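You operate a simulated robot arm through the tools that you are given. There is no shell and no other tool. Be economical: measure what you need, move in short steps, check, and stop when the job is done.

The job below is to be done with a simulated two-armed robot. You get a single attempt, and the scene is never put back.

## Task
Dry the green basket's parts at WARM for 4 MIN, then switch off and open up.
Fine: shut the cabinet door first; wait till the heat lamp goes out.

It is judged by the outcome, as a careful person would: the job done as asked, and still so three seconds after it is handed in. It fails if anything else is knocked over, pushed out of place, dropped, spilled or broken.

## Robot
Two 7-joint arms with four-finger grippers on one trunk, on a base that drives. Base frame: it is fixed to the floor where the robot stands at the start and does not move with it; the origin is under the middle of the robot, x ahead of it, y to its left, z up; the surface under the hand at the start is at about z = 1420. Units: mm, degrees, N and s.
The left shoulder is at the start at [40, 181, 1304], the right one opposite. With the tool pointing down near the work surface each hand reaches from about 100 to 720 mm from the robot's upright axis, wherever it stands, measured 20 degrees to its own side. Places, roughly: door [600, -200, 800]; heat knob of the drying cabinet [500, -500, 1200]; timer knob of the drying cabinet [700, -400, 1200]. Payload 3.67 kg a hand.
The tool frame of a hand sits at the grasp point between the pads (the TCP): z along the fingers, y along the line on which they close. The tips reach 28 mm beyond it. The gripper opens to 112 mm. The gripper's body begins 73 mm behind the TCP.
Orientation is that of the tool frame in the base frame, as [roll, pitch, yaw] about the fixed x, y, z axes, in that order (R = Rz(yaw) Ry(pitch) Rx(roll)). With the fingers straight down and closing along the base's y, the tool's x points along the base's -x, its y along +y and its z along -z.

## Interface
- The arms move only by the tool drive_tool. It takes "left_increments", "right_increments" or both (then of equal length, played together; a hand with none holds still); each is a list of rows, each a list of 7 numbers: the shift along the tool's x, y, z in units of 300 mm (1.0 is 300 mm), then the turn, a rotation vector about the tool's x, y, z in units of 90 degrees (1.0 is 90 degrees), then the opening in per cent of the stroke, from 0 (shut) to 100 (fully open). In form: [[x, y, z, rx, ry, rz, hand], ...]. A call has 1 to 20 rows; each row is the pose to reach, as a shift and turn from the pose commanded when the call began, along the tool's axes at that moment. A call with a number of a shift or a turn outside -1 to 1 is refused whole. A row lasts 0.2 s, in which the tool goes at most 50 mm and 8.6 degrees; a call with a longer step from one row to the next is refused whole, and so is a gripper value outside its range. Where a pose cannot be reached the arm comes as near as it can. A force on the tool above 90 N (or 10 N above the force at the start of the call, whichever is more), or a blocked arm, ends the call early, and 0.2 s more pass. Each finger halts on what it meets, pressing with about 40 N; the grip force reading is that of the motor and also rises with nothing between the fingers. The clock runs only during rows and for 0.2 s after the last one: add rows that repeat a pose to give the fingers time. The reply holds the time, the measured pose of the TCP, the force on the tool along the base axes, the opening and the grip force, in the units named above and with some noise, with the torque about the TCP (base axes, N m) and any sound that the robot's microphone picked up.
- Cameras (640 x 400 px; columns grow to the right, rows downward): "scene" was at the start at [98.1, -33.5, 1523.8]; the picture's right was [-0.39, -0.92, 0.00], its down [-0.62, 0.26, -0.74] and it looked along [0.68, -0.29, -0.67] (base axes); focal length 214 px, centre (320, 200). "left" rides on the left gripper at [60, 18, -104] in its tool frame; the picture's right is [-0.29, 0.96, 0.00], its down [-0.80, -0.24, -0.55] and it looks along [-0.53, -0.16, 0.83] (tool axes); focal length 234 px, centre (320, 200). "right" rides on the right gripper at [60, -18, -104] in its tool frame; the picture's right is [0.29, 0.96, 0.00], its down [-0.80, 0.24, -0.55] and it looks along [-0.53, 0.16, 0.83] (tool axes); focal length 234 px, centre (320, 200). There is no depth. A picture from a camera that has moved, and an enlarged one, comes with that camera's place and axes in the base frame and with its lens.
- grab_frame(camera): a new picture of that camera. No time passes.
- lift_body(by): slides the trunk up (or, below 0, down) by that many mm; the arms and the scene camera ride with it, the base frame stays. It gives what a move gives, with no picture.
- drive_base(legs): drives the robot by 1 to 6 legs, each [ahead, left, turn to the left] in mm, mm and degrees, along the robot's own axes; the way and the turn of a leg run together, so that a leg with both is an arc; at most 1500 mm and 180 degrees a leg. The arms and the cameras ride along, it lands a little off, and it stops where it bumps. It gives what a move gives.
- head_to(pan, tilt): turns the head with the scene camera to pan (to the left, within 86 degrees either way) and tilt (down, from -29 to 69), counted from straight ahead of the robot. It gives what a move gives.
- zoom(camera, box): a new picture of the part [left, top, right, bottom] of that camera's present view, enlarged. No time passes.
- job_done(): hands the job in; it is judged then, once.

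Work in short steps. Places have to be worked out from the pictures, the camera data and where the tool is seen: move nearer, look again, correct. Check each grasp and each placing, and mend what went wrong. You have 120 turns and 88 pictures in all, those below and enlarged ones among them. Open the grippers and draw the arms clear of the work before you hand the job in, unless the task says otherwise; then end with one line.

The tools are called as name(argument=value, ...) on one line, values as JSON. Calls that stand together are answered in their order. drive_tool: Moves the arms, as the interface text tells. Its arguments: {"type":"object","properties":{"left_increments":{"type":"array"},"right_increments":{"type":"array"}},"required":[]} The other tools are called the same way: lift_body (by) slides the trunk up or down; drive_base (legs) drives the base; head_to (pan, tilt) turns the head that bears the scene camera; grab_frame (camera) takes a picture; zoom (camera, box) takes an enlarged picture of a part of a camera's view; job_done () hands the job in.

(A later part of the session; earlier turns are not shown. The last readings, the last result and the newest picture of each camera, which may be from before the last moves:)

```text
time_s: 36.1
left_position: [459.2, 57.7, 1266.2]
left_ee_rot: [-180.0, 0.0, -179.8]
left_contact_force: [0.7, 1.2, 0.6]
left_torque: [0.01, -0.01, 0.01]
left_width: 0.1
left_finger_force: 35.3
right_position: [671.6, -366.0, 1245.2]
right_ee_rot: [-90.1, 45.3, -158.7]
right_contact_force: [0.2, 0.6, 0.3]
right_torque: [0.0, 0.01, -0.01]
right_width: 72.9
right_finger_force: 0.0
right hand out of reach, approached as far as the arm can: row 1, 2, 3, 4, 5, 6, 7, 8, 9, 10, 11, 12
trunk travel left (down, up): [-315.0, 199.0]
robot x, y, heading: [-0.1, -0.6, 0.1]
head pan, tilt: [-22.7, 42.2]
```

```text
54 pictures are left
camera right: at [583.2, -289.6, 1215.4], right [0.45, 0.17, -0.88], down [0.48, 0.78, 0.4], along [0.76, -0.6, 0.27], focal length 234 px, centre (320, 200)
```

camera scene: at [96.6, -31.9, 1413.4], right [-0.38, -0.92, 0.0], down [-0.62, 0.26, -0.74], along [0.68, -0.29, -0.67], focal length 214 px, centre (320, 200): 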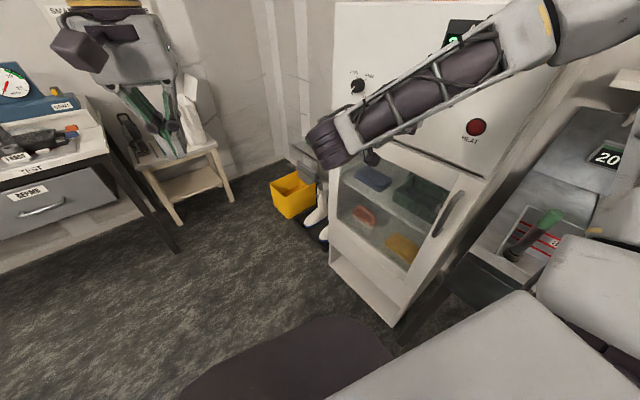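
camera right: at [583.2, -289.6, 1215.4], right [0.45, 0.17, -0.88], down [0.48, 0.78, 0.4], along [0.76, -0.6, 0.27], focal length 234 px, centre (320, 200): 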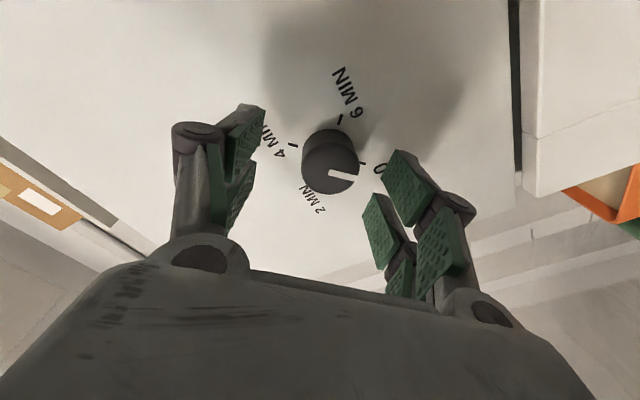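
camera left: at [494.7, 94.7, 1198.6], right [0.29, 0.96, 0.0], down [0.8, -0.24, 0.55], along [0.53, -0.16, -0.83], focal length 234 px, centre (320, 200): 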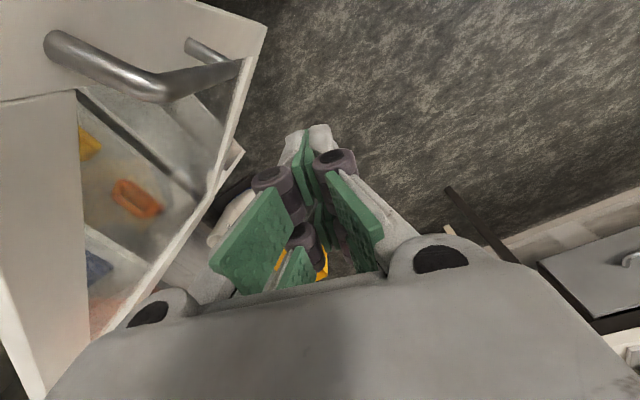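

The timer knob lies between the fingers, slightly off centre. I correct about 6 mm sideways, advance 9 mm, and close.

drive_tool(right_increments=[[-0.012, 0.02, 0.0, 0, 0, 0, 65], [-0.012, 0.02, 0.03, 0, 0, 0, 60], [-0.012, 0.02, 0.03, 0, 0, 0, 50], [-0.012, 0.02, 0.03, 0, 0, 0, 40], [-0.012, 0.02, 0.03, 0, 0, 0, 30], [-0.012, 0.02, 0.03, 0, 0, 0, 20], [-0.012, 0.02, 0.03, 0, 0, 0, 20]])

grab_frame(camera="right")

```text
time_s: 37.7
left_position: [461.0, 57.9, 1267.2]
left_ee_rot: [179.9, -0.1, -179.9]
left_contact_force: [-0.5, 0.3, 0.1]
left_torque: [0.02, 0.03, -0.02]
left_width: 0.0
left_finger_force: 36.0
right_position: [683.0, -372.0, 1245.0]
right_ee_rot: [-90.0, 45.3, -158.9]
right_contact_force: [2.6, 3.3, -7.1]
right_torque: [-0.08, -0.06, 0.21]
right_width: 36.0
right_finger_force: 44.7
trunk travel left (down, up): [-315.0, 199.0]
robot x, y, heading: [0.0, 0.3, 0.0]
head pan, tilt: [-22.7, 42.2]
```

```text
53 pictures are left
camera right: at [594.0, -295.6, 1214.6], right [0.44, 0.17, -0.88], down [0.48, 0.78, 0.4], along [0.76, -0.6, 0.26], focal length 234 px, centre (320, 200)
```

right: 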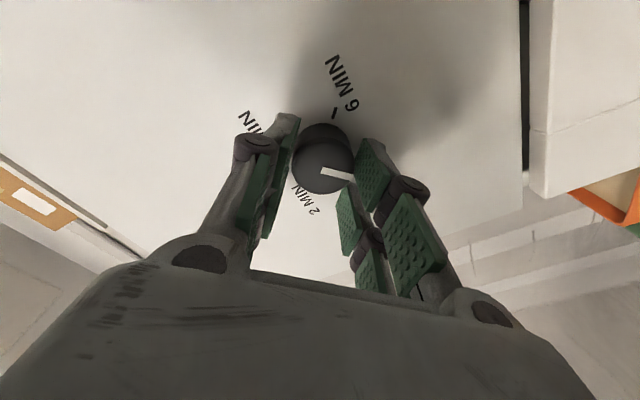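

Gripped. I turn 90° clockwise first.

drive_tool(right_increments=[[0, 0, 0, 0, 0, 0.09, 20], [0, 0, 0, 0, 0, 0.18, 20], [0, 0, 0, 0, 0, 0.27, 20], [0, 0, 0, 0, 0, 0.36, 20], [0, 0, 0, 0, 0, 0.45, 20], [0, 0, 0, 0, 0, 0.54, 20], [0, 0, 0, 0, 0, 0.63, 20], [0, 0, 0, 0, 0, 0.72, 20], [0, 0, 0, 0, 0, 0.81, 20], [0, 0, 0, 0, 0, 0.9, 20], [0, 0, 0, 0, 0, 0.97, 20], [0, 0, 0, 0, 0, 0.97, 20]])

grab_frame(camera="right")

```text
time_s: 40.3
left_position: [457.0, 54.7, 1268.5]
left_ee_rot: [179.9, 0.2, -180.0]
left_contact_force: [-0.1, -0.6, -0.3]
left_torque: [0.02, -0.05, 0.01]
left_width: 0.0
left_finger_force: 35.6
right_position: [676.7, -373.9, 1242.3]
right_ee_rot: [90.0, 47.0, 21.0]
right_contact_force: [-12.0, -14.2, 9.0]
right_torque: [0.04, 0.02, -1.01]
right_width: 35.5
right_finger_force: 45.2
trunk travel left (down, up): [-315.0, 199.0]
robot x, y, heading: [-3.2, 0.1, -0.2]
head pan, tilt: [-22.7, 42.2]
```

```text
52 pictures are left
camera right: at [665.4, -267.3, 1186.9], right [0.84, 0.32, 0.44], down [-0.54, 0.39, 0.75], along [0.07, -0.86, 0.5], focal length 234 px, centre (320, 200)
```

right: 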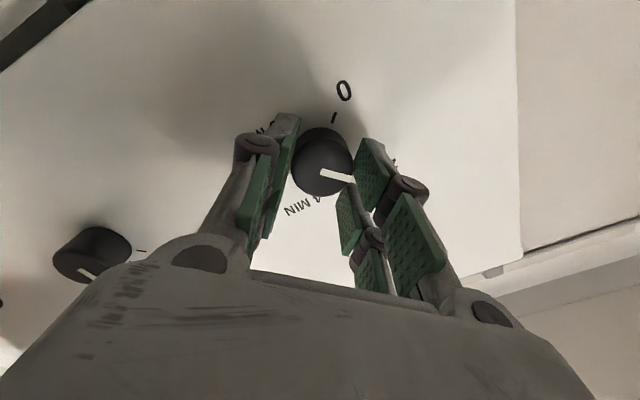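

Turned about 88°, at 2 MIN. I continue without releasing another ~89°.

drive_tool(right_increments=[[0, 0, 0, 0, 0, 0.09, 20], [0, 0, 0, 0, 0, 0.18, 20], [0, 0, 0, 0, 0, 0.27, 20], [0, 0, 0, 0, 0, 0.36, 20], [0, 0, 0, 0, 0, 0.45, 20], [0, 0, 0, 0, 0, 0.54, 20], [0, 0, 0, 0, 0, 0.63, 20], [0, 0, 0, 0, 0, 0.72, 20], [0, 0, 0, 0, 0, 0.81, 20], [0, 0, 0, 0, 0, 0.9, 20], [0, 0, 0, 0, 0, 0.99, 20], [0, 0, 0, 0, 0, 0.99, 20]])

grab_frame(camera="right")

```text
time_s: 41.3
left_position: [458.1, 59.3, 1267.6]
left_ee_rot: [-180.0, 0.1, -179.9]
left_contact_force: [1.2, -0.2, 0.6]
left_torque: [-0.04, 0.05, 0.0]
left_width: 0.0
left_finger_force: 36.1
right_position: [689.4, -375.0, 1237.2]
right_ee_rot: [91.2, 18.6, 21.7]
right_contact_force: [-7.2, 0.2, 5.3]
right_torque: [-0.7, -0.2, 0.37]
right_width: 34.9
right_finger_force: 11.5
right hand out of reach, approached as far as the arm can: row 4, 5
trunk travel left (down, up): [-315.0, 199.0]
robot x, y, heading: [1.6, 2.7, 0.2]
head pan, tilt: [-22.7, 42.2]
stopped in row 5 (right hand): the force on the tool passed its limit at 103 N (the readings are from after the stop); the commanded pose is now the measured one
```

```text
51 pictures are left
camera right: at [698.8, -261.0, 1203.9], right [0.55, 0.2, 0.81], down [-0.83, 0.26, 0.49], along [-0.12, -0.95, 0.3], focal length 234 px, centre (320, 200)
```

right: 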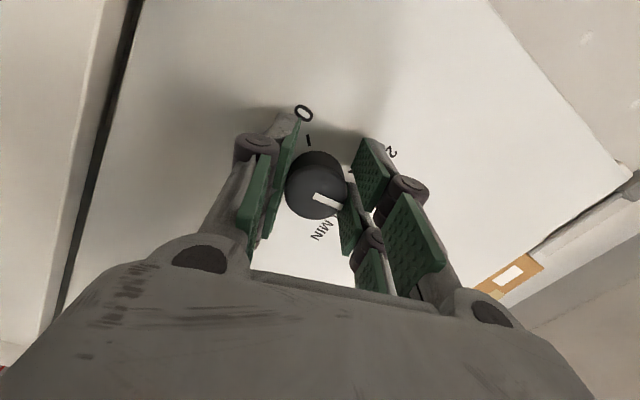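

The wrist hit its limit after roughly 116° of turn. I release, back off, and roll the hand back 89° for a regrasp.

drive_tool(right_increments=[[0, 0, 0, 0, 0, 0, 35], [0, 0, 0, 0, 0, 0, 60], [0, 0, -0.05, 0, 0, 0, 65], [0, 0, -0.1, 0, 0, -0.09, 65], [0, 0, -0.1, 0, 0, -0.18, 65], [0, 0, -0.1, 0, 0, -0.27, 65], [0, 0, -0.1, 0, 0, -0.36, 65], [0, 0, -0.1, 0, 0, -0.45, 65], [0, 0, -0.1, 0, 0, -0.54, 65], [0, 0, -0.1, 0, 0, -0.63, 65], [0, 0, -0.1, 0, 0, -0.72, 65], [0, 0, -0.1, 0, 0, -0.81, 65], [0, 0, -0.1, 0, 0, -0.9, 65], [0, 0, -0.1, 0, 0, -0.99, 65]])

grab_frame(camera="right")

grab_frame(camera="scene")

```text
time_s: 44.3
left_position: [459.5, 58.8, 1267.1]
left_ee_rot: [180.0, 0.0, -179.9]
left_contact_force: [0.1, 0.1, 0.2]
left_torque: [0.01, 0.01, -0.01]
left_width: 0.0
left_finger_force: 35.4
right_position: [680.4, -358.7, 1236.3]
right_ee_rot: [-94.3, 72.2, -162.2]
right_contact_force: [-0.3, 0.1, 0.3]
right_torque: [0.02, -0.02, 0.01]
right_width: 73.0
right_finger_force: 0.1
right hand out of reach, approached as far as the arm can: row 3, 4, 5, 6, 7, 8, 9, 10, 11, 12, 13, 14
trunk travel left (down, up): [-315.0, 199.0]
robot x, y, heading: [-4.9, 0.2, 0.1]
head pan, tilt: [-22.7, 42.2]
```

```text
50 pictures are left
camera right: at [608.8, -275.4, 1188.7], right [0.76, 0.32, -0.57], down [0.24, 0.68, 0.7], along [0.6, -0.67, 0.44], focal length 234 px, centre (320, 200)
```

right: 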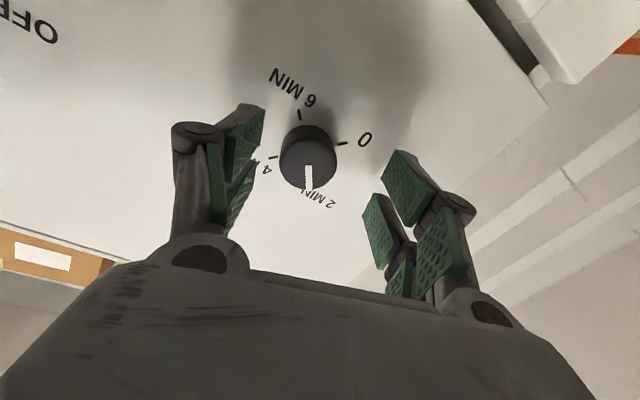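

```text
49 pictures are left
camera scene: at [96.3, -31.3, 1413.4], right [-0.38, -0.92, 0.0], down [-0.62, 0.26, -0.74], along [0.68, -0.28, -0.67], focal length 214 px, centre (320, 200)
```

scene: 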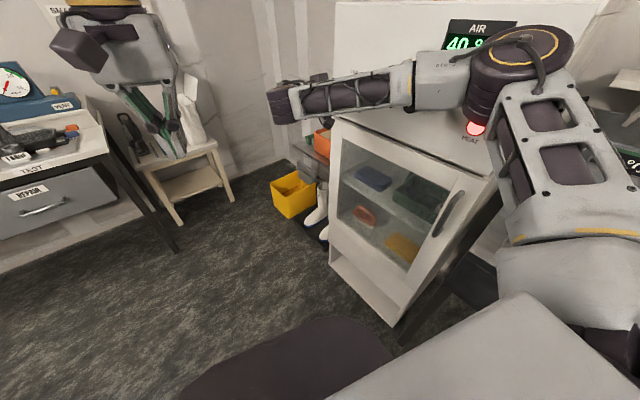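

The lamp is lit and the air is heating; the timer sits just past 2 MIN. I roll the hand a further -27°, re-centre, advance 14 mm and regrip to bring it to 4 MIN.

drive_tool(right_increments=[[-0.008, -0.012, 0.0, 0, 0, -0.08, 65], [-0.017, -0.023, 0.0, 0, 0, -0.16, 65], [-0.017, -0.023, 0.0, 0, 0, -0.24, 65], [-0.017, -0.023, 0.02, 0, 0, -0.3, 65], [-0.017, -0.023, 0.045, 0, 0, -0.3, 65], [-0.017, -0.023, 0.045, 0, 0, -0.3, 50], [-0.017, -0.023, 0.045, 0, 0, -0.3, 40], [-0.017, -0.023, 0.045, 0, 0, -0.3, 30], [-0.017, -0.023, 0.045, 0, 0, -0.3, 20], [-0.017, -0.023, 0.045, 0, 0, -0.3, 20]])

grab_frame(camera="right")

```text
time_s: 46.5
left_position: [460.9, 58.1, 1267.0]
left_ee_rot: [-179.9, 0.1, -179.8]
left_contact_force: [0.0, -0.4, 0.7]
left_torque: [0.02, -0.03, 0.04]
left_width: 0.0
left_finger_force: 35.4
right_position: [681.1, -372.1, 1243.4]
right_ee_rot: [-91.9, 45.0, -159.7]
right_contact_force: [1.6, 4.2, -9.7]
right_torque: [-0.18, -0.08, -0.07]
right_width: 35.4
right_finger_force: 44.7
trunk travel left (down, up): [-315.0, 199.0]
robot x, y, heading: [1.8, 3.3, 0.1]
head pan, tilt: [-22.7, 42.2]
```

```text
48 pictures are left
camera right: at [592.3, -295.8, 1216.6], right [0.43, 0.19, -0.88], down [0.48, 0.78, 0.41], along [0.76, -0.6, 0.24], focal length 234 px, centre (320, 200)
```

right: 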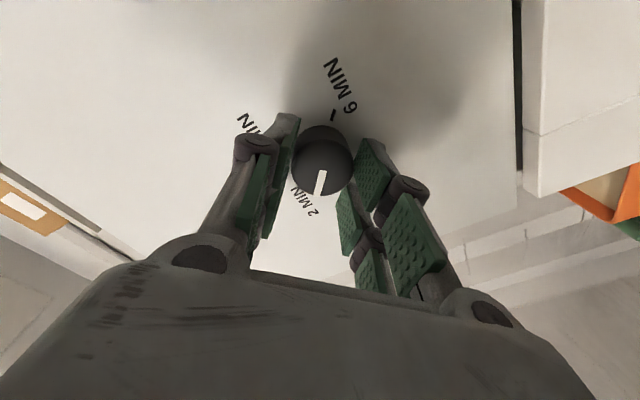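

The pointer measures about -53°, and 4 MIN is at +45°, so ~98° remain. I turn 88° and look.

drive_tool(right_increments=[[0, 0, 0, 0, 0, 0.09, 20], [0, 0, 0, 0, 0, 0.18, 20], [0, 0, 0, 0, 0, 0.27, 20], [0, 0, 0, 0, 0, 0.36, 20], [0, 0, 0, 0, 0, 0.45, 20], [0, 0, 0, 0, 0, 0.54, 20], [0, 0, 0, 0, 0, 0.63, 20], [0, 0, 0, 0, 0, 0.72, 20], [0, 0, 0, 0, 0, 0.81, 20], [0, 0, 0, 0, 0, 0.9, 20], [0, 0, 0, 0, 0, 0.98, 20], [0, 0, 0, 0, 0, 0.98, 20]])

grab_frame(camera="right")

```text
time_s: 49.1
left_position: [455.0, 58.7, 1269.0]
left_ee_rot: [-180.0, 0.2, -179.8]
left_contact_force: [0.5, -0.2, -0.7]
left_torque: [-0.02, -0.01, -0.01]
left_width: 0.1
left_finger_force: 34.9
right_position: [676.1, -373.9, 1243.2]
right_ee_rot: [91.9, 46.5, 22.9]
right_contact_force: [-31.5, 3.4, -20.1]
right_torque: [0.21, 0.28, -1.07]
right_width: 35.6
right_finger_force: 45.0
trunk travel left (down, up): [-315.0, 199.0]
robot x, y, heading: [0.8, 3.1, 0.1]
head pan, tilt: [-22.7, 42.2]
```

```text
47 pictures are left
camera right: at [664.8, -267.3, 1190.7], right [0.83, 0.32, 0.45], down [-0.55, 0.36, 0.76], along [0.08, -0.88, 0.48], focal length 234 px, centre (320, 200)
```

right: 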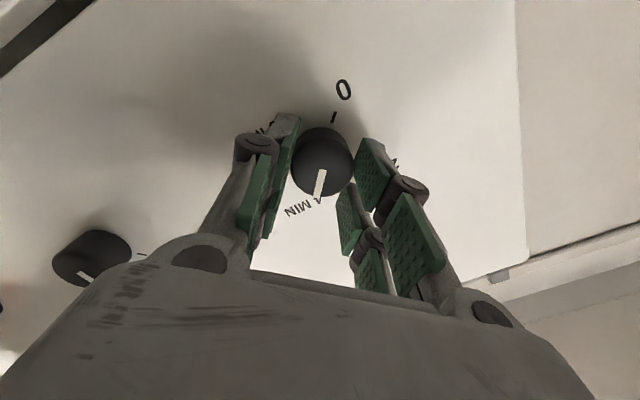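

I enlarge the view to compare the pointer with the 4 MIN tick.

zoom(camera="right", box=[270, 70, 390, 230])

```text
2.50 times, centred on (330, 150) of right
camera zoom: at [664.8, -267.3, 1190.7], right [0.83, 0.32, 0.45], down [-0.55, 0.36, 0.76], along [0.08, -0.88, 0.48], focal length 585 px, centre (295, 325)
```

zoom: 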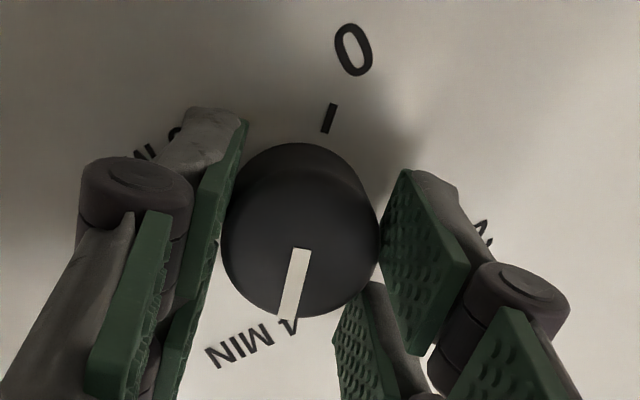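

Pointer and the 0 tick are opposite each other, so the knob's on 4 MIN. I release, back off and check.

drive_tool(right_increments=[[0, 0, 0, 0, 0, 0, 35], [0, 0, 0, 0, 0, 0, 60], [0, 0, -0.05, 0, 0, 0, 65], [0, 0, -0.12, 0, 0, 0, 65]])

zoom(camera="right", box=[220, 50, 420, 230])

grab_frame(camera="scene")

```text
time_s: 50.1
left_position: [457.1, 56.9, 1268.1]
left_ee_rot: [-179.9, 0.0, -179.8]
left_contact_force: [-0.7, 0.8, 1.2]
left_torque: [-0.01, 0.01, 0.01]
left_width: 0.1
left_finger_force: 36.1
right_position: [666.7, -359.3, 1245.2]
right_ee_rot: [91.8, 46.5, 23.2]
right_contact_force: [0.2, -0.3, -0.7]
right_torque: [-0.01, 0.03, 0.0]
right_width: 72.8
right_finger_force: 0.1
right hand out of reach, approached as far as the arm can: row 4
trunk travel left (down, up): [-315.0, 199.0]
robot x, y, heading: [0.7, 2.1, 0.0]
head pan, tilt: [-22.7, 42.2]
```

```text
2.22 times, centred on (320, 140) of right
camera zoom: at [655.1, -252.3, 1192.8], right [0.83, 0.32, 0.45], down [-0.55, 0.36, 0.76], along [0.08, -0.88, 0.48], focal length 520 px, centre (320, 333)
```

zoom: 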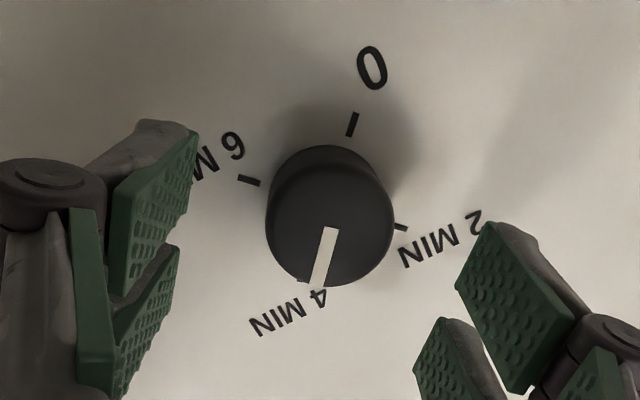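

```text
44 pictures are left
camera scene: at [95.8, -31.5, 1413.4], right [-0.38, -0.92, 0.0], down [-0.62, 0.26, -0.74], along [0.68, -0.28, -0.67], focal length 214 px, centre (320, 200)
```

scene: 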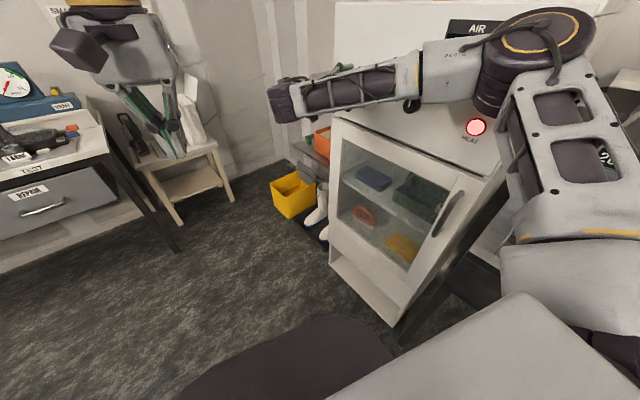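

Timer set on 4 MIN, heat WARM, lamp on. I draw the right hand back from the panel, unrolling it and sliding toward the robot.

drive_tool(right_increments=[[0, 0, -0.1, 0, 0, 0, 65], [-0.05, -0.05, -0.2, 0, 0, -0.08, 50], [-0.1, -0.1, -0.25, 0, 0, -0.16, 35], [-0.15, -0.16, -0.3, 0, 0, -0.24, 20], [-0.2, -0.22, -0.35, 0, 0, -0.32, 5], [-0.26, -0.28, -0.4, 0, 0, -0.4, 0], [-0.32, -0.34, -0.4, 0, 0, -0.48, 0], [-0.38, -0.4, -0.4, 0, 0, -0.48, 0]])

zoom(camera="scene", box=[320, 20, 560, 170])

```text
time_s: 51.9
left_position: [457.7, 59.1, 1266.9]
left_ee_rot: [-179.9, 0.0, -179.9]
left_contact_force: [-0.5, -0.3, -0.6]
left_torque: [-0.01, -0.01, 0.02]
left_width: 0.0
left_finger_force: 35.6
right_position: [475.2, -368.9, 1266.9]
right_ee_rot: [172.0, 88.0, 104.4]
right_contact_force: [0.3, 0.3, 0.0]
right_torque: [-0.01, 0.02, 0.01]
right_width: 0.3
right_finger_force: 35.5
right hand out of reach, approached as far as the arm can: row 1, 2, 3, 4, 5, 6, 7, 8
trunk travel left (down, up): [-315.0, 199.0]
robot x, y, heading: [0.9, 2.1, -0.1]
head pan, tilt: [-22.7, 42.2]
```

```text
2.67 times, centred on (440, 95) of scene
camera zoom: at [95.0, -31.2, 1413.5], right [-0.38, -0.92, 0.0], down [-0.62, 0.26, -0.74], along [0.69, -0.28, -0.67], focal length 572 px, centre (0, 480)
```

zoom: 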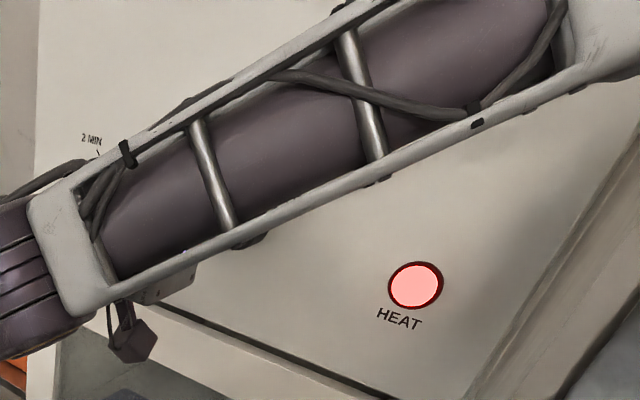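

Now I pivot the tool to point down, moving outward from the panel at the same time.

drive_tool(right_increments=[[0, -0.02, -0.05, 0, 0.09, 0, 0], [0, -0.05, -0.1, 0, 0.18, 0, 0], [0, -0.1, -0.15, 0, 0.27, 0, 0], [0, -0.15, -0.2, 0, 0.36, 0, 0], [0, -0.2, -0.25, 0, 0.45, 0, 0], [0, -0.25, -0.3, 0, 0.54, 0, 0], [0, -0.3, -0.35, 0, 0.63, 0, 0], [0, -0.35, -0.4, 0, 0.72, 0, 0], [0, -0.4, -0.45, 0, 0.81, 0, 0], [0, -0.45, -0.5, 0, 0.9, 0, 0], [0, -0.45, -0.5, 0, 0.98, 0, 0]])

zoom(camera="scene", box=[320, 20, 560, 170])

```text
time_s: 54.3
left_position: [458.7, 58.6, 1266.5]
left_ee_rot: [-180.0, 0.1, -179.8]
left_contact_force: [0.9, 0.1, 0.5]
left_torque: [0.05, 0.01, -0.03]
left_width: 0.0
left_finger_force: 35.5
right_position: [296.3, -280.4, 1263.5]
right_ee_rot: [179.8, 0.4, 111.4]
right_contact_force: [-0.2, -1.1, 0.1]
right_torque: [0.0, 0.04, 0.02]
right_width: 0.1
right_finger_force: 35.2
trunk travel left (down, up): [-315.0, 199.0]
robot x, y, heading: [-2.9, 6.9, 0.2]
head pan, tilt: [-22.7, 42.2]
```

```text
2.67 times, centred on (440, 95) of scene
camera zoom: at [96.9, -32.4, 1413.3], right [-0.38, -0.92, 0.0], down [-0.62, 0.26, -0.74], along [0.68, -0.28, -0.67], focal length 572 px, centre (0, 480)
```

zoom: 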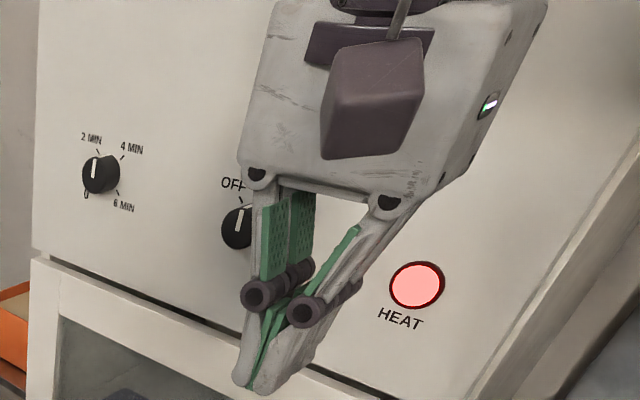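

The timer is running down quickly (about 7°/s), so it's a compressed clock. While it runs I want to reposition the base for the handle; first I look to the robot's left for obstacles.

head_to(pan=80, tilt=55)

grab_frame(camera="scene")

head_to(pan=-22, tilt=45)

grab_frame(camera="scene")

```text
time_s: 56.1
left_position: [459.5, 58.2, 1267.7]
left_ee_rot: [-180.0, 0.1, -179.9]
left_contact_force: [-0.2, -0.7, 0.7]
left_torque: [0.02, 0.0, 0.01]
left_width: 0.2
left_finger_force: 36.2
right_position: [296.2, -278.9, 1263.9]
right_ee_rot: [179.8, 0.7, 111.5]
right_contact_force: [-0.4, 0.7, 0.2]
right_torque: [-0.03, -0.01, 0.0]
right_width: 0.3
right_finger_force: 35.2
trunk travel left (down, up): [-315.0, 199.0]
robot x, y, heading: [-3.1, 0.8, 0.3]
head pan, tilt: [80.0, 55.0]
```

```text
41 pictures are left
camera scene: at [31.4, 71.8, 1395.9], right [0.98, -0.17, 0.0], down [-0.14, -0.81, -0.57], along [0.1, 0.56, -0.82], focal length 214 px, centre (320, 200)
```

scene: 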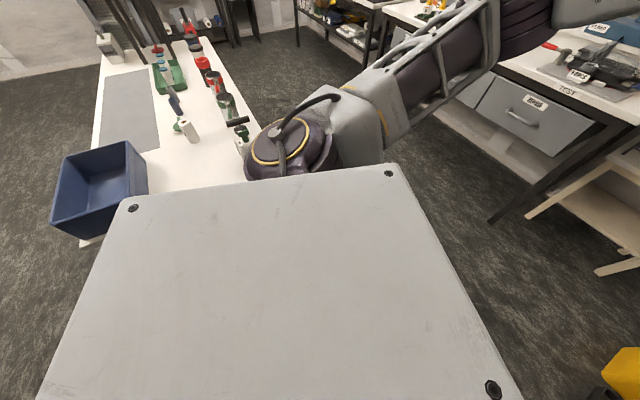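

```text
time_s: 57.9
left_position: [458.9, 57.0, 1266.5]
left_ee_rot: [-180.0, 0.2, -179.9]
left_contact_force: [0.7, 0.5, 0.5]
left_torque: [0.0, 0.01, -0.03]
left_width: 0.2
left_finger_force: 35.4
right_position: [296.5, -279.7, 1265.0]
right_ee_rot: [179.8, 0.7, 111.5]
right_contact_force: [0.5, 0.8, 0.3]
right_torque: [0.01, -0.01, 0.02]
right_width: 0.0
right_finger_force: 35.6
trunk travel left (down, up): [-315.0, 199.0]
robot x, y, heading: [-3.6, 2.2, 0.2]
head pan, tilt: [-22.0, 45.0]
```

```text
40 pictures are left
camera scene: at [94.5, -29.6, 1409.3], right [-0.37, -0.93, 0.0], down [-0.66, 0.26, -0.71], along [0.66, -0.26, -0.71], focal length 214 px, centre (320, 200)
```

scene: 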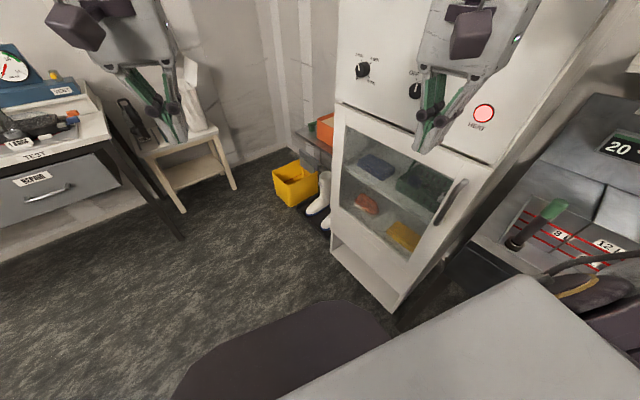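

There is a bench at the rear left but with enough room for a small shift. While the timer runs, I drive 150 mm left and then turn 45° right to face the cabinet.

drive_base(legs=[[0, 150, 0], [0, 0, -45]])

head_to(pan=-10, tilt=40)

grab_frame(camera="scene")

```text
time_s: 61.5
left_position: [367.4, -130.5, 1267.4]
left_ee_rot: [180.0, 0.2, 135.9]
left_contact_force: [-0.3, -0.1, 0.6]
left_torque: [0.02, -0.03, 0.01]
left_width: 0.3
left_finger_force: 35.9
right_position: [14.5, -257.3, 1264.3]
right_ee_rot: [179.8, 0.7, 67.1]
right_contact_force: [0.0, -0.3, -0.8]
right_torque: [0.02, -0.01, 0.04]
right_width: 0.0
right_finger_force: 35.6
trunk travel left (down, up): [-315.0, 199.0]
robot x, y, heading: [-3.2, 149.5, -44.5]
head pan, tilt: [-22.0, 45.0]
```

```text
time_s: 62.2
left_position: [366.1, -129.5, 1267.4]
left_ee_rot: [-180.0, 0.2, 135.8]
left_contact_force: [-0.2, 0.5, 0.6]
left_torque: [0.01, 0.0, 0.0]
left_width: 0.1
left_finger_force: 35.3
right_position: [14.5, -258.0, 1264.5]
right_ee_rot: [179.7, 0.6, 67.0]
right_contact_force: [-0.9, 0.6, 0.2]
right_torque: [-0.02, 0.03, -0.01]
right_width: 0.1
right_finger_force: 35.5
trunk travel left (down, up): [-315.0, 199.0]
robot x, y, heading: [-4.4, 150.0, -44.2]
head pan, tilt: [-10.0, 40.0]
```

```text
39 pictures are left
camera scene: at [62.8, 66.7, 1416.5], right [-0.81, -0.58, 0.0], down [-0.38, 0.52, -0.77], along [0.45, -0.62, -0.64], focal length 214 px, centre (320, 200)
```

scene: 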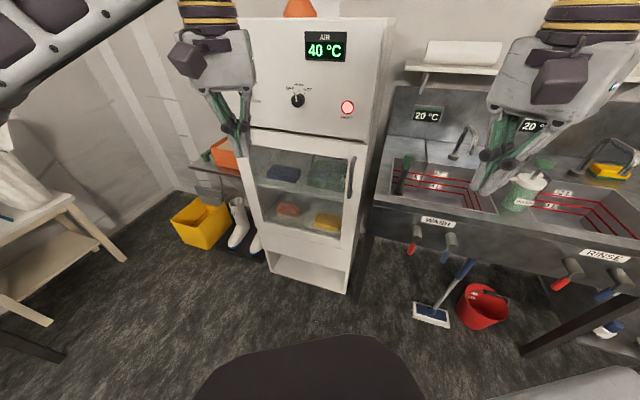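

I have a clear frontal view; lamp still on, air 40 °C. I move the left hand aside to the left and start bringing the right hand round, yawed square to the panel.

drive_tool(left_increments=[[0.03, 0.08, 0, 0, 0, 0, 0], [0.06, 0.17, 0, 0, 0, 0, 0], [0.09, 0.26, 0, 0, 0, 0, 0], [0.12, 0.35, 0, 0, 0, 0, 0], [0.16, 0.44, 0, 0, 0, 0, 0], [0.2, 0.53, 0, 0, 0, 0, 0], [0.25, 0.62, 0, 0, 0, 0, 0], [0.3, 0.67, 0, 0, 0, 0, 0], [0.3, 0.67, 0, 0, 0, 0, 0], [0.3, 0.67, 0, 0, 0, 0, 0], [0.3, 0.67, 0, 0, 0, 0, 0], [0.3, 0.67, 0, 0, 0, 0, 0]], right_increments=[[0.05, 0.07, 0, 0, 0, -0.08, 0], [0.1, 0.14, 0, 0, 0, -0.16, 0], [0.15, 0.21, 0, 0, 0, -0.24, 0], [0.2, 0.28, 0, 0, 0, -0.32, 0], [0.25, 0.35, 0, 0, 0, -0.4, 0], [0.3, 0.43, 0, 0, 0, -0.48, 0], [0.35, 0.5, 0, 0, 0, -0.48, 0], [0.4, 0.58, 0, 0, 0, -0.48, 0], [0.46, 0.66, 0, 0, 0, -0.48, 0], [0.52, 0.73, 0, 0, 0, -0.48, 0], [0.58, 0.8, 0, 0, 0, -0.48, 0], [0.65, 0.865, 0, 0, 0, -0.48, 0]])

grab_frame(camera="scene")

```text
time_s: 64.8
left_position: [441.1, 77.4, 1266.7]
left_ee_rot: [-179.9, 0.2, 135.8]
left_contact_force: [-0.8, 0.1, 0.3]
left_torque: [-0.01, -0.02, 0.01]
left_width: 0.0
left_finger_force: 35.8
right_position: [272.8, -204.8, 1242.1]
right_ee_rot: [180.0, 0.6, 110.3]
right_contact_force: [0.8, 0.2, 0.4]
right_torque: [-0.05, 0.01, 0.0]
right_width: 0.0
right_finger_force: 36.0
right hand out of reach, approached as far as the arm can: row 10, 11, 12
trunk travel left (down, up): [-315.0, 199.0]
robot x, y, heading: [-1.1, 152.5, -44.4]
head pan, tilt: [-10.0, 40.0]
```

```text
38 pictures are left
camera scene: at [62.8, 67.5, 1416.5], right [-0.81, -0.58, 0.0], down [-0.38, 0.52, -0.77], along [0.45, -0.62, -0.64], focal length 214 px, centre (320, 200)
```

scene: 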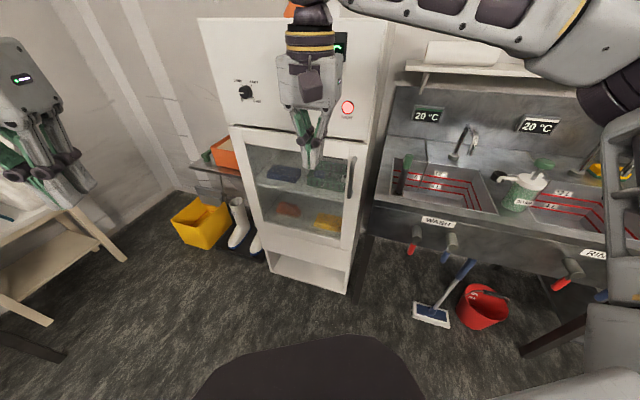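

The lamp's still lit. I pitch the right tool to horizontal toward the panel, ready in front of the heat knob.

drive_tool(right_increments=[[0, 0.03, 0, 0, -0.09, 0, 10], [0, 0.06, 0, 0, -0.18, 0, 20], [0, 0.1, 0, 0, -0.27, 0, 30], [-0.03, 0.15, 0, 0, -0.36, 0, 40], [-0.06, 0.2, 0, 0, -0.45, 0, 50], [-0.09, 0.25, 0, 0, -0.54, 0, 60], [-0.12, 0.3, 0, 0, -0.63, 0, 65], [-0.16, 0.35, 0, 0, -0.72, 0, 65], [-0.2, 0.4, 0, 0, -0.81, 0, 65], [-0.24, 0.45, 0, 0, -0.9, 0, 65], [-0.24, 0.47, 0, 0, -0.99, 0, 65]])

grab_frame(camera="scene")

```text
time_s: 67.2
left_position: [440.2, 76.4, 1265.0]
left_ee_rot: [-179.9, 0.1, 135.9]
left_contact_force: [0.0, -0.4, -0.5]
left_torque: [-0.02, 0.01, -0.01]
left_width: 0.0
left_finger_force: 36.2
right_position: [289.6, -310.3, 1262.8]
right_ee_rot: [-144.0, 89.6, 146.7]
right_contact_force: [0.4, -0.6, -1.4]
right_torque: [0.0, 0.0, 0.02]
right_width: 72.8
right_finger_force: 0.1
right hand out of reach, approached as far as the arm can: row 1, 2, 3, 4, 5, 6, 7, 8, 9, 10, 11
trunk travel left (down, up): [-315.0, 199.0]
robot x, y, heading: [-1.8, 148.1, -44.3]
head pan, tilt: [-10.0, 40.0]
```

```text
37 pictures are left
camera scene: at [62.6, 67.1, 1416.6], right [-0.81, -0.58, 0.0], down [-0.38, 0.52, -0.77], along [0.45, -0.62, -0.64], focal length 214 px, centre (320, 200)
```

scene: 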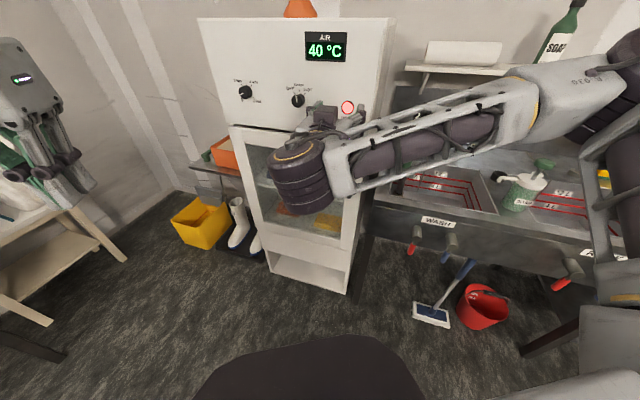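

Reach across the body is limited, so I shift the base about 190 mm along the cabinet front (ahead-left) to bring the hand opposite the heat knob.

drive_base(legs=[[82, 171, 0]])

grab_frame(camera="right")

grab_frame(camera="scene")

```text
time_s: 68.8
left_position: [619.8, 146.2, 1264.8]
left_ee_rot: [180.0, 0.0, 136.1]
left_contact_force: [-0.2, 0.4, -0.5]
left_torque: [-0.02, 0.0, -0.01]
left_width: 0.1
left_finger_force: 35.7
right_position: [470.6, -242.2, 1262.6]
right_ee_rot: [-156.1, 89.5, 134.8]
right_contact_force: [-0.4, -0.3, 0.1]
right_torque: [-0.02, -0.02, -0.04]
right_width: 72.8
right_finger_force: 0.1
trunk travel left (down, up): [-315.0, 199.0]
robot x, y, heading: [178.4, 218.1, -43.8]
head pan, tilt: [-10.0, 40.0]
```

```text
36 pictures are left
camera right: at [416.4, -151.5, 1204.0], right [0.89, 0.34, -0.29], down [0.03, 0.6, 0.8], along [0.45, -0.72, 0.52], focal length 234 px, centre (320, 200)
```

right: 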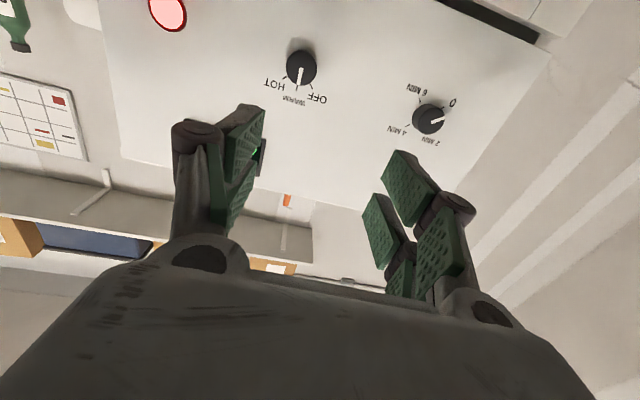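

```text
35 pictures are left
camera scene: at [241.3, 134.8, 1416.5], right [-0.81, -0.59, 0.0], down [-0.38, 0.52, -0.77], along [0.45, -0.62, -0.64], focal length 214 px, centre (320, 200)
```

scene: 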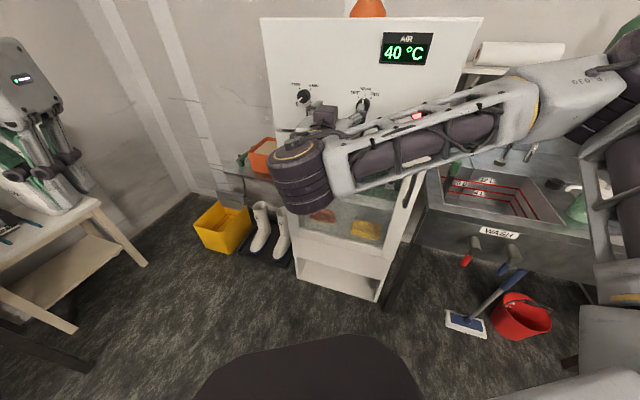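

Lamp still on, timer nearly run down. I bring the right hand to about 45 mm short of the grip point on the heat knob.

drive_tool(right_increments=[[0.03, -0.03, 0.1, 0, 0, 0, 65], [0.06, -0.06, 0.22, 0, 0, 0, 65], [0.099, -0.094, 0.34, 0, 0, 0, 65], [0.099, -0.094, 0.43, 0, 0, 0, 65], [0.099, -0.094, 0.497, 0, 0, 0, 65], [0.099, -0.094, 0.497, 0, 0, 0, 65]])

grab_frame(camera="right")

```text
time_s: 70.2
left_position: [619.5, 146.7, 1265.3]
left_ee_rot: [180.0, 0.2, 136.0]
left_contact_force: [-0.5, 0.2, -0.1]
left_torque: [0.02, -0.02, -0.04]
left_width: 0.0
left_finger_force: 35.6
right_position: [499.4, -387.0, 1230.7]
right_ee_rot: [-155.0, 89.5, 136.1]
right_contact_force: [0.4, -0.1, 0.9]
right_torque: [0.03, -0.03, -0.01]
right_width: 72.9
right_finger_force: 0.0
trunk travel left (down, up): [-315.0, 199.0]
robot x, y, heading: [177.9, 218.6, -44.2]
head pan, tilt: [-10.0, 40.0]
```

```text
34 pictures are left
camera right: at [443.6, -298.0, 1172.4], right [0.89, 0.34, -0.29], down [0.03, 0.6, 0.8], along [0.45, -0.72, 0.52], focal length 234 px, centre (320, 200)
```

right: 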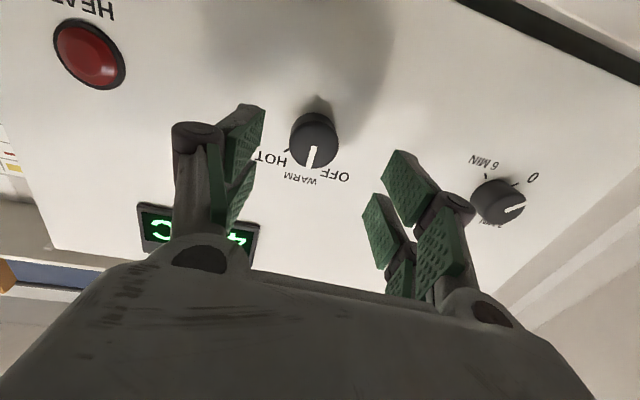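

The lamp has just gone dark and the timer pointer is near 0. I enlarge the timer to be sure.

zoom(camera="right", box=[450, 140, 560, 240])

```text
4.00 times, centred on (505, 190) of right
camera zoom: at [443.6, -298.0, 1172.4], right [0.89, 0.34, -0.29], down [0.03, 0.6, 0.8], along [0.45, -0.72, 0.52], focal length 937 px, centre (-420, 240)
```

zoom: 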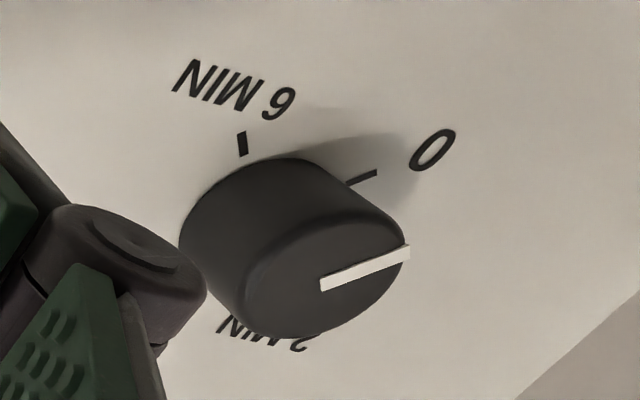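

The timer is at 0 and the lamp out. I advance 48 mm, re-centre slightly, and grip the heat knob.

drive_tool(right_increments=[[-0.008, -0.017, 0.06, 0, 0, 0, 65], [-0.008, -0.017, 0.12, 0, 0, 0, 65], [-0.008, -0.017, 0.158, 0, 0, 0, 60], [-0.008, -0.017, 0.158, 0, 0, 0, 50], [-0.008, -0.017, 0.158, 0, 0, 0, 40], [-0.008, -0.017, 0.158, 0, 0, 0, 30], [-0.008, -0.017, 0.158, 0, 0, 0, 20], [-0.008, -0.017, 0.158, 0, 0, 0, 20]])

grab_frame(camera="right")

```text
time_s: 72.0
left_position: [621.1, 146.1, 1265.1]
left_ee_rot: [-179.9, 0.1, 136.2]
left_contact_force: [-0.1, 0.3, 0.0]
left_torque: [-0.02, 0.0, 0.01]
left_width: 0.0
left_finger_force: 36.0
right_position: [509.8, -434.4, 1235.5]
right_ee_rot: [-150.4, 89.4, 140.6]
right_contact_force: [4.4, 0.5, 0.1]
right_torque: [0.0, -0.03, -0.65]
right_width: 36.2
right_finger_force: 45.3
trunk travel left (down, up): [-315.0, 199.0]
robot x, y, heading: [179.5, 215.0, -44.0]
head pan, tilt: [-10.0, 40.0]
```

```text
32 pictures are left
camera right: at [455.8, -344.7, 1176.1], right [0.89, 0.34, -0.29], down [0.03, 0.6, 0.8], along [0.45, -0.72, 0.52], focal length 234 px, centre (320, 200)
```

right: 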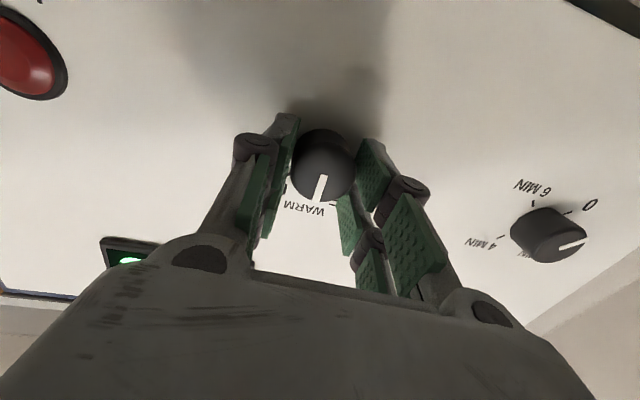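

Gripped. I turn it back counter-clockwise ~40° to OFF.

drive_tool(right_increments=[[0, 0, 0, 0, 0, -0.09, 20], [0, 0, 0, 0, 0, -0.18, 20], [0, 0, 0, 0, 0, -0.27, 20], [0, 0, 0, 0, 0, -0.36, 20], [0, 0, 0, 0, 0, -0.44, 20], [0, 0, 0, 0, 0, -0.44, 20]])

drive_tool(right_increments=[[0, 0, 0, 0, 0, 0, 35], [0, 0, 0, 0, 0, 0, 60], [0, 0, -0.06, 0, 0, 0, 65], [0, 0, -0.2, 0, 0, 0, 65], [0, 0, -0.35, 0, 0, 0, 65], [0, 0, -0.45, 0, 0, 0, 65]])

zoom(camera="right", box=[120, 0, 560, 275])

```text
time_s: 73.4
left_position: [621.9, 147.8, 1264.3]
left_ee_rot: [-179.9, 0.0, 136.1]
left_contact_force: [-0.2, -1.3, 0.5]
left_torque: [0.0, -0.04, 0.0]
left_width: 0.0
left_finger_force: 36.0
right_position: [513.0, -433.8, 1233.7]
right_ee_rot: [-90.7, 49.9, -159.5]
right_contact_force: [7.5, 10.6, -7.7]
right_torque: [-0.03, -0.02, -0.67]
right_width: 35.6
right_finger_force: 44.9
trunk travel left (down, up): [-315.0, 199.0]
robot x, y, heading: [174.0, 218.7, -44.0]
head pan, tilt: [-10.0, 40.0]
```

```text
time_s: 74.8
left_position: [621.2, 146.0, 1265.4]
left_ee_rot: [-180.0, 0.1, 136.2]
left_contact_force: [0.1, 0.3, 0.5]
left_torque: [0.0, 0.0, 0.01]
left_width: 0.2
left_finger_force: 35.5
right_position: [460.8, -310.4, 1235.4]
right_ee_rot: [-90.7, 50.1, -159.6]
right_contact_force: [0.1, -0.6, -0.2]
right_torque: [0.02, -0.05, -0.01]
right_width: 72.6
right_finger_force: 0.1
trunk travel left (down, up): [-315.0, 199.0]
robot x, y, heading: [172.5, 219.2, -44.2]
head pan, tilt: [-10.0, 40.0]
```

```text
1.45 times, centred on (340, 138) of right
camera zoom: at [374.6, -233.0, 1202.1], right [0.51, 0.2, -0.83], down [0.45, 0.76, 0.46], along [0.73, -0.61, 0.3], focal length 341 px, centre (291, 291)
```

zoom: 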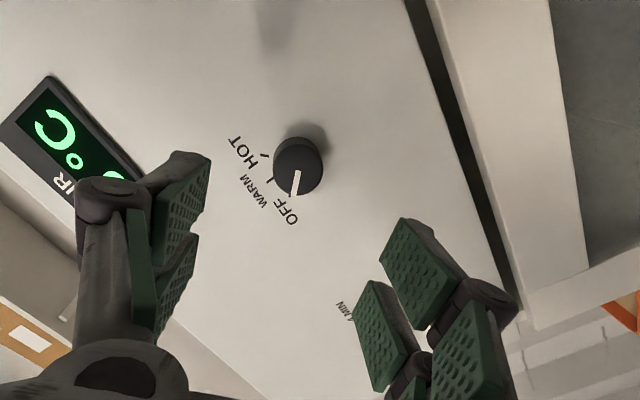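

zoom(camera="right", box=[270, 80, 360, 165])

```text
4.71 times, centred on (315, 122) of right
camera zoom: at [374.6, -233.0, 1202.1], right [0.51, 0.2, -0.83], down [0.45, 0.76, 0.46], along [0.73, -0.61, 0.3], focal length 1102 px, centre (344, 565)
```

zoom: 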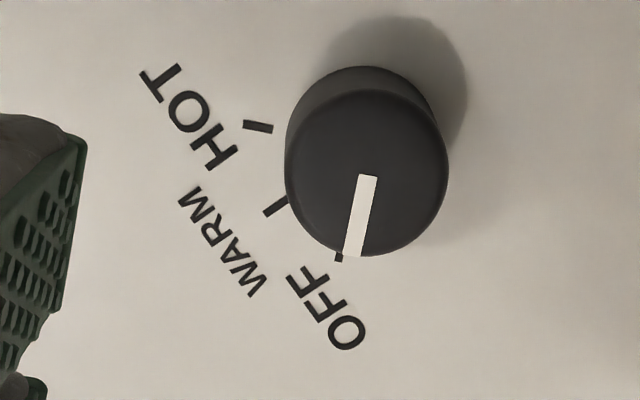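

The heat knob is on OFF. Next the door: I move the base back along the cabinet front about 135 mm toward the handle and lower the trunk by 220 mm, rolling the hand level afterwards.

drive_base(legs=[[-58, -122, 0]])

lift_body(by=-220)

drive_tool(right_increments=[[0, 0, 0, 0, 0, 0.09, 65], [0, 0, 0, 0, 0, 0.18, 65], [0, 0, 0, 0, 0, 0.27, 65], [0, 0, 0, 0, 0, 0.36, 65], [0, 0, 0, 0, 0, 0.44, 65]])

grab_frame(camera="scene")

grab_frame(camera="right")

```text
time_s: 76.1
left_position: [495.4, 101.6, 1264.5]
left_ee_rot: [-179.9, 0.1, 136.2]
left_contact_force: [0.1, 0.4, -0.5]
left_torque: [0.02, 0.0, -0.01]
left_width: 0.0
left_finger_force: 35.4
right_position: [336.5, -357.9, 1235.8]
right_ee_rot: [-90.7, 49.9, -159.4]
right_contact_force: [0.2, 0.0, 0.5]
right_torque: [0.0, 0.04, 0.02]
right_width: 72.9
right_finger_force: 0.1
trunk travel left (down, up): [-315.0, 199.0]
robot x, y, heading: [49.4, 172.4, -43.9]
head pan, tilt: [-10.0, 40.0]
```

```text
time_s: 78.4
left_position: [494.2, 100.9, 1046.9]
left_ee_rot: [180.0, 0.1, 136.2]
left_contact_force: [-0.6, -0.1, 0.6]
left_torque: [0.02, 0.0, 0.0]
left_width: 0.0
left_finger_force: 35.6
right_position: [335.8, -357.6, 1015.2]
right_ee_rot: [-90.6, 50.3, -159.5]
right_contact_force: [-0.7, 1.2, 0.5]
right_torque: [0.02, 0.0, -0.01]
right_width: 73.0
right_finger_force: 0.1
trunk travel left (down, up): [-95.0, 419.0]
robot x, y, heading: [53.4, 174.4, -44.0]
head pan, tilt: [-10.0, 40.0]
```

```text
time_s: 79.6
left_position: [493.8, 100.4, 1045.4]
left_ee_rot: [-179.9, 0.1, 136.3]
left_contact_force: [0.2, 1.1, -0.8]
left_torque: [0.02, -0.01, -0.01]
left_width: 0.0
left_finger_force: 35.2
right_position: [335.9, -356.2, 1016.3]
right_ee_rot: [-169.2, 89.6, 122.0]
right_contact_force: [-0.7, 0.0, -0.4]
right_torque: [-0.01, 0.0, 0.03]
right_width: 72.8
right_finger_force: 0.1
trunk travel left (down, up): [-95.0, 419.0]
robot x, y, heading: [52.1, 174.7, -43.9]
head pan, tilt: [-10.0, 40.0]
```

```text
29 pictures are left
camera scene: at [115.6, 88.2, 1196.3], right [-0.81, -0.59, 0.0], down [-0.38, 0.52, -0.77], along [0.45, -0.62, -0.64], focal length 214 px, centre (320, 200)
```

scene: 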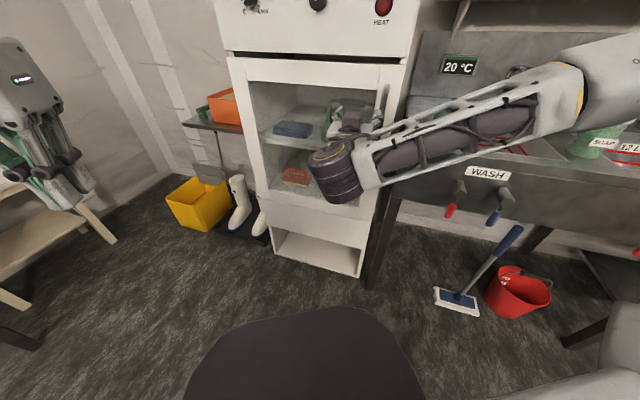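

```text
28 pictures are left
camera right: at [281.6, -267.3, 956.9], right [0.89, 0.35, -0.29], down [0.03, 0.6, 0.8], along [0.45, -0.72, 0.52], focal length 234 px, centre (320, 200)
```

right: 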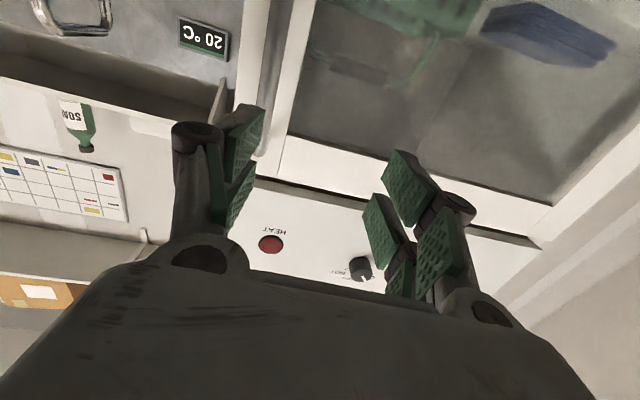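

I enlarge the gripper view around where the handle should be.

zoom(camera="right", box=[180, 0, 340, 200])

zoom(camera="scene", box=[300, 50, 440, 220])

```text
2.00 times, centred on (260, 100) of right
camera zoom: at [281.6, -267.3, 956.9], right [0.89, 0.35, -0.29], down [0.03, 0.6, 0.8], along [0.45, -0.72, 0.52], focal length 468 px, centre (440, 400)
```

zoom: 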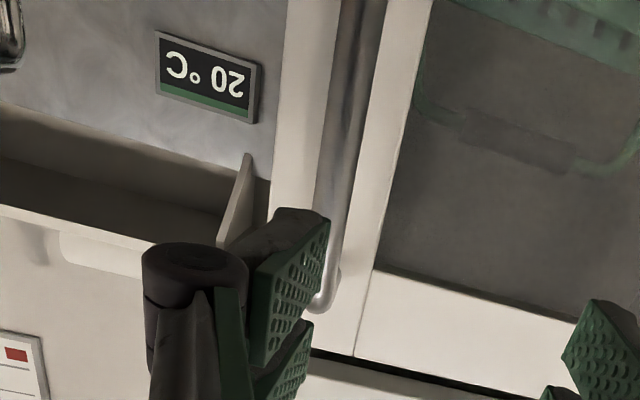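

```text
2.35 times, centred on (370, 135) of scene
camera zoom: at [115.6, 88.2, 1196.3], right [-0.81, -0.59, 0.0], down [-0.38, 0.52, -0.77], along [0.45, -0.62, -0.64], focal length 505 px, centre (202, 353)
```

zoom: 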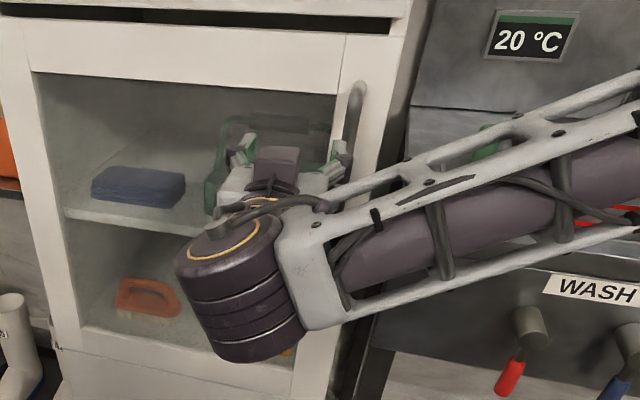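

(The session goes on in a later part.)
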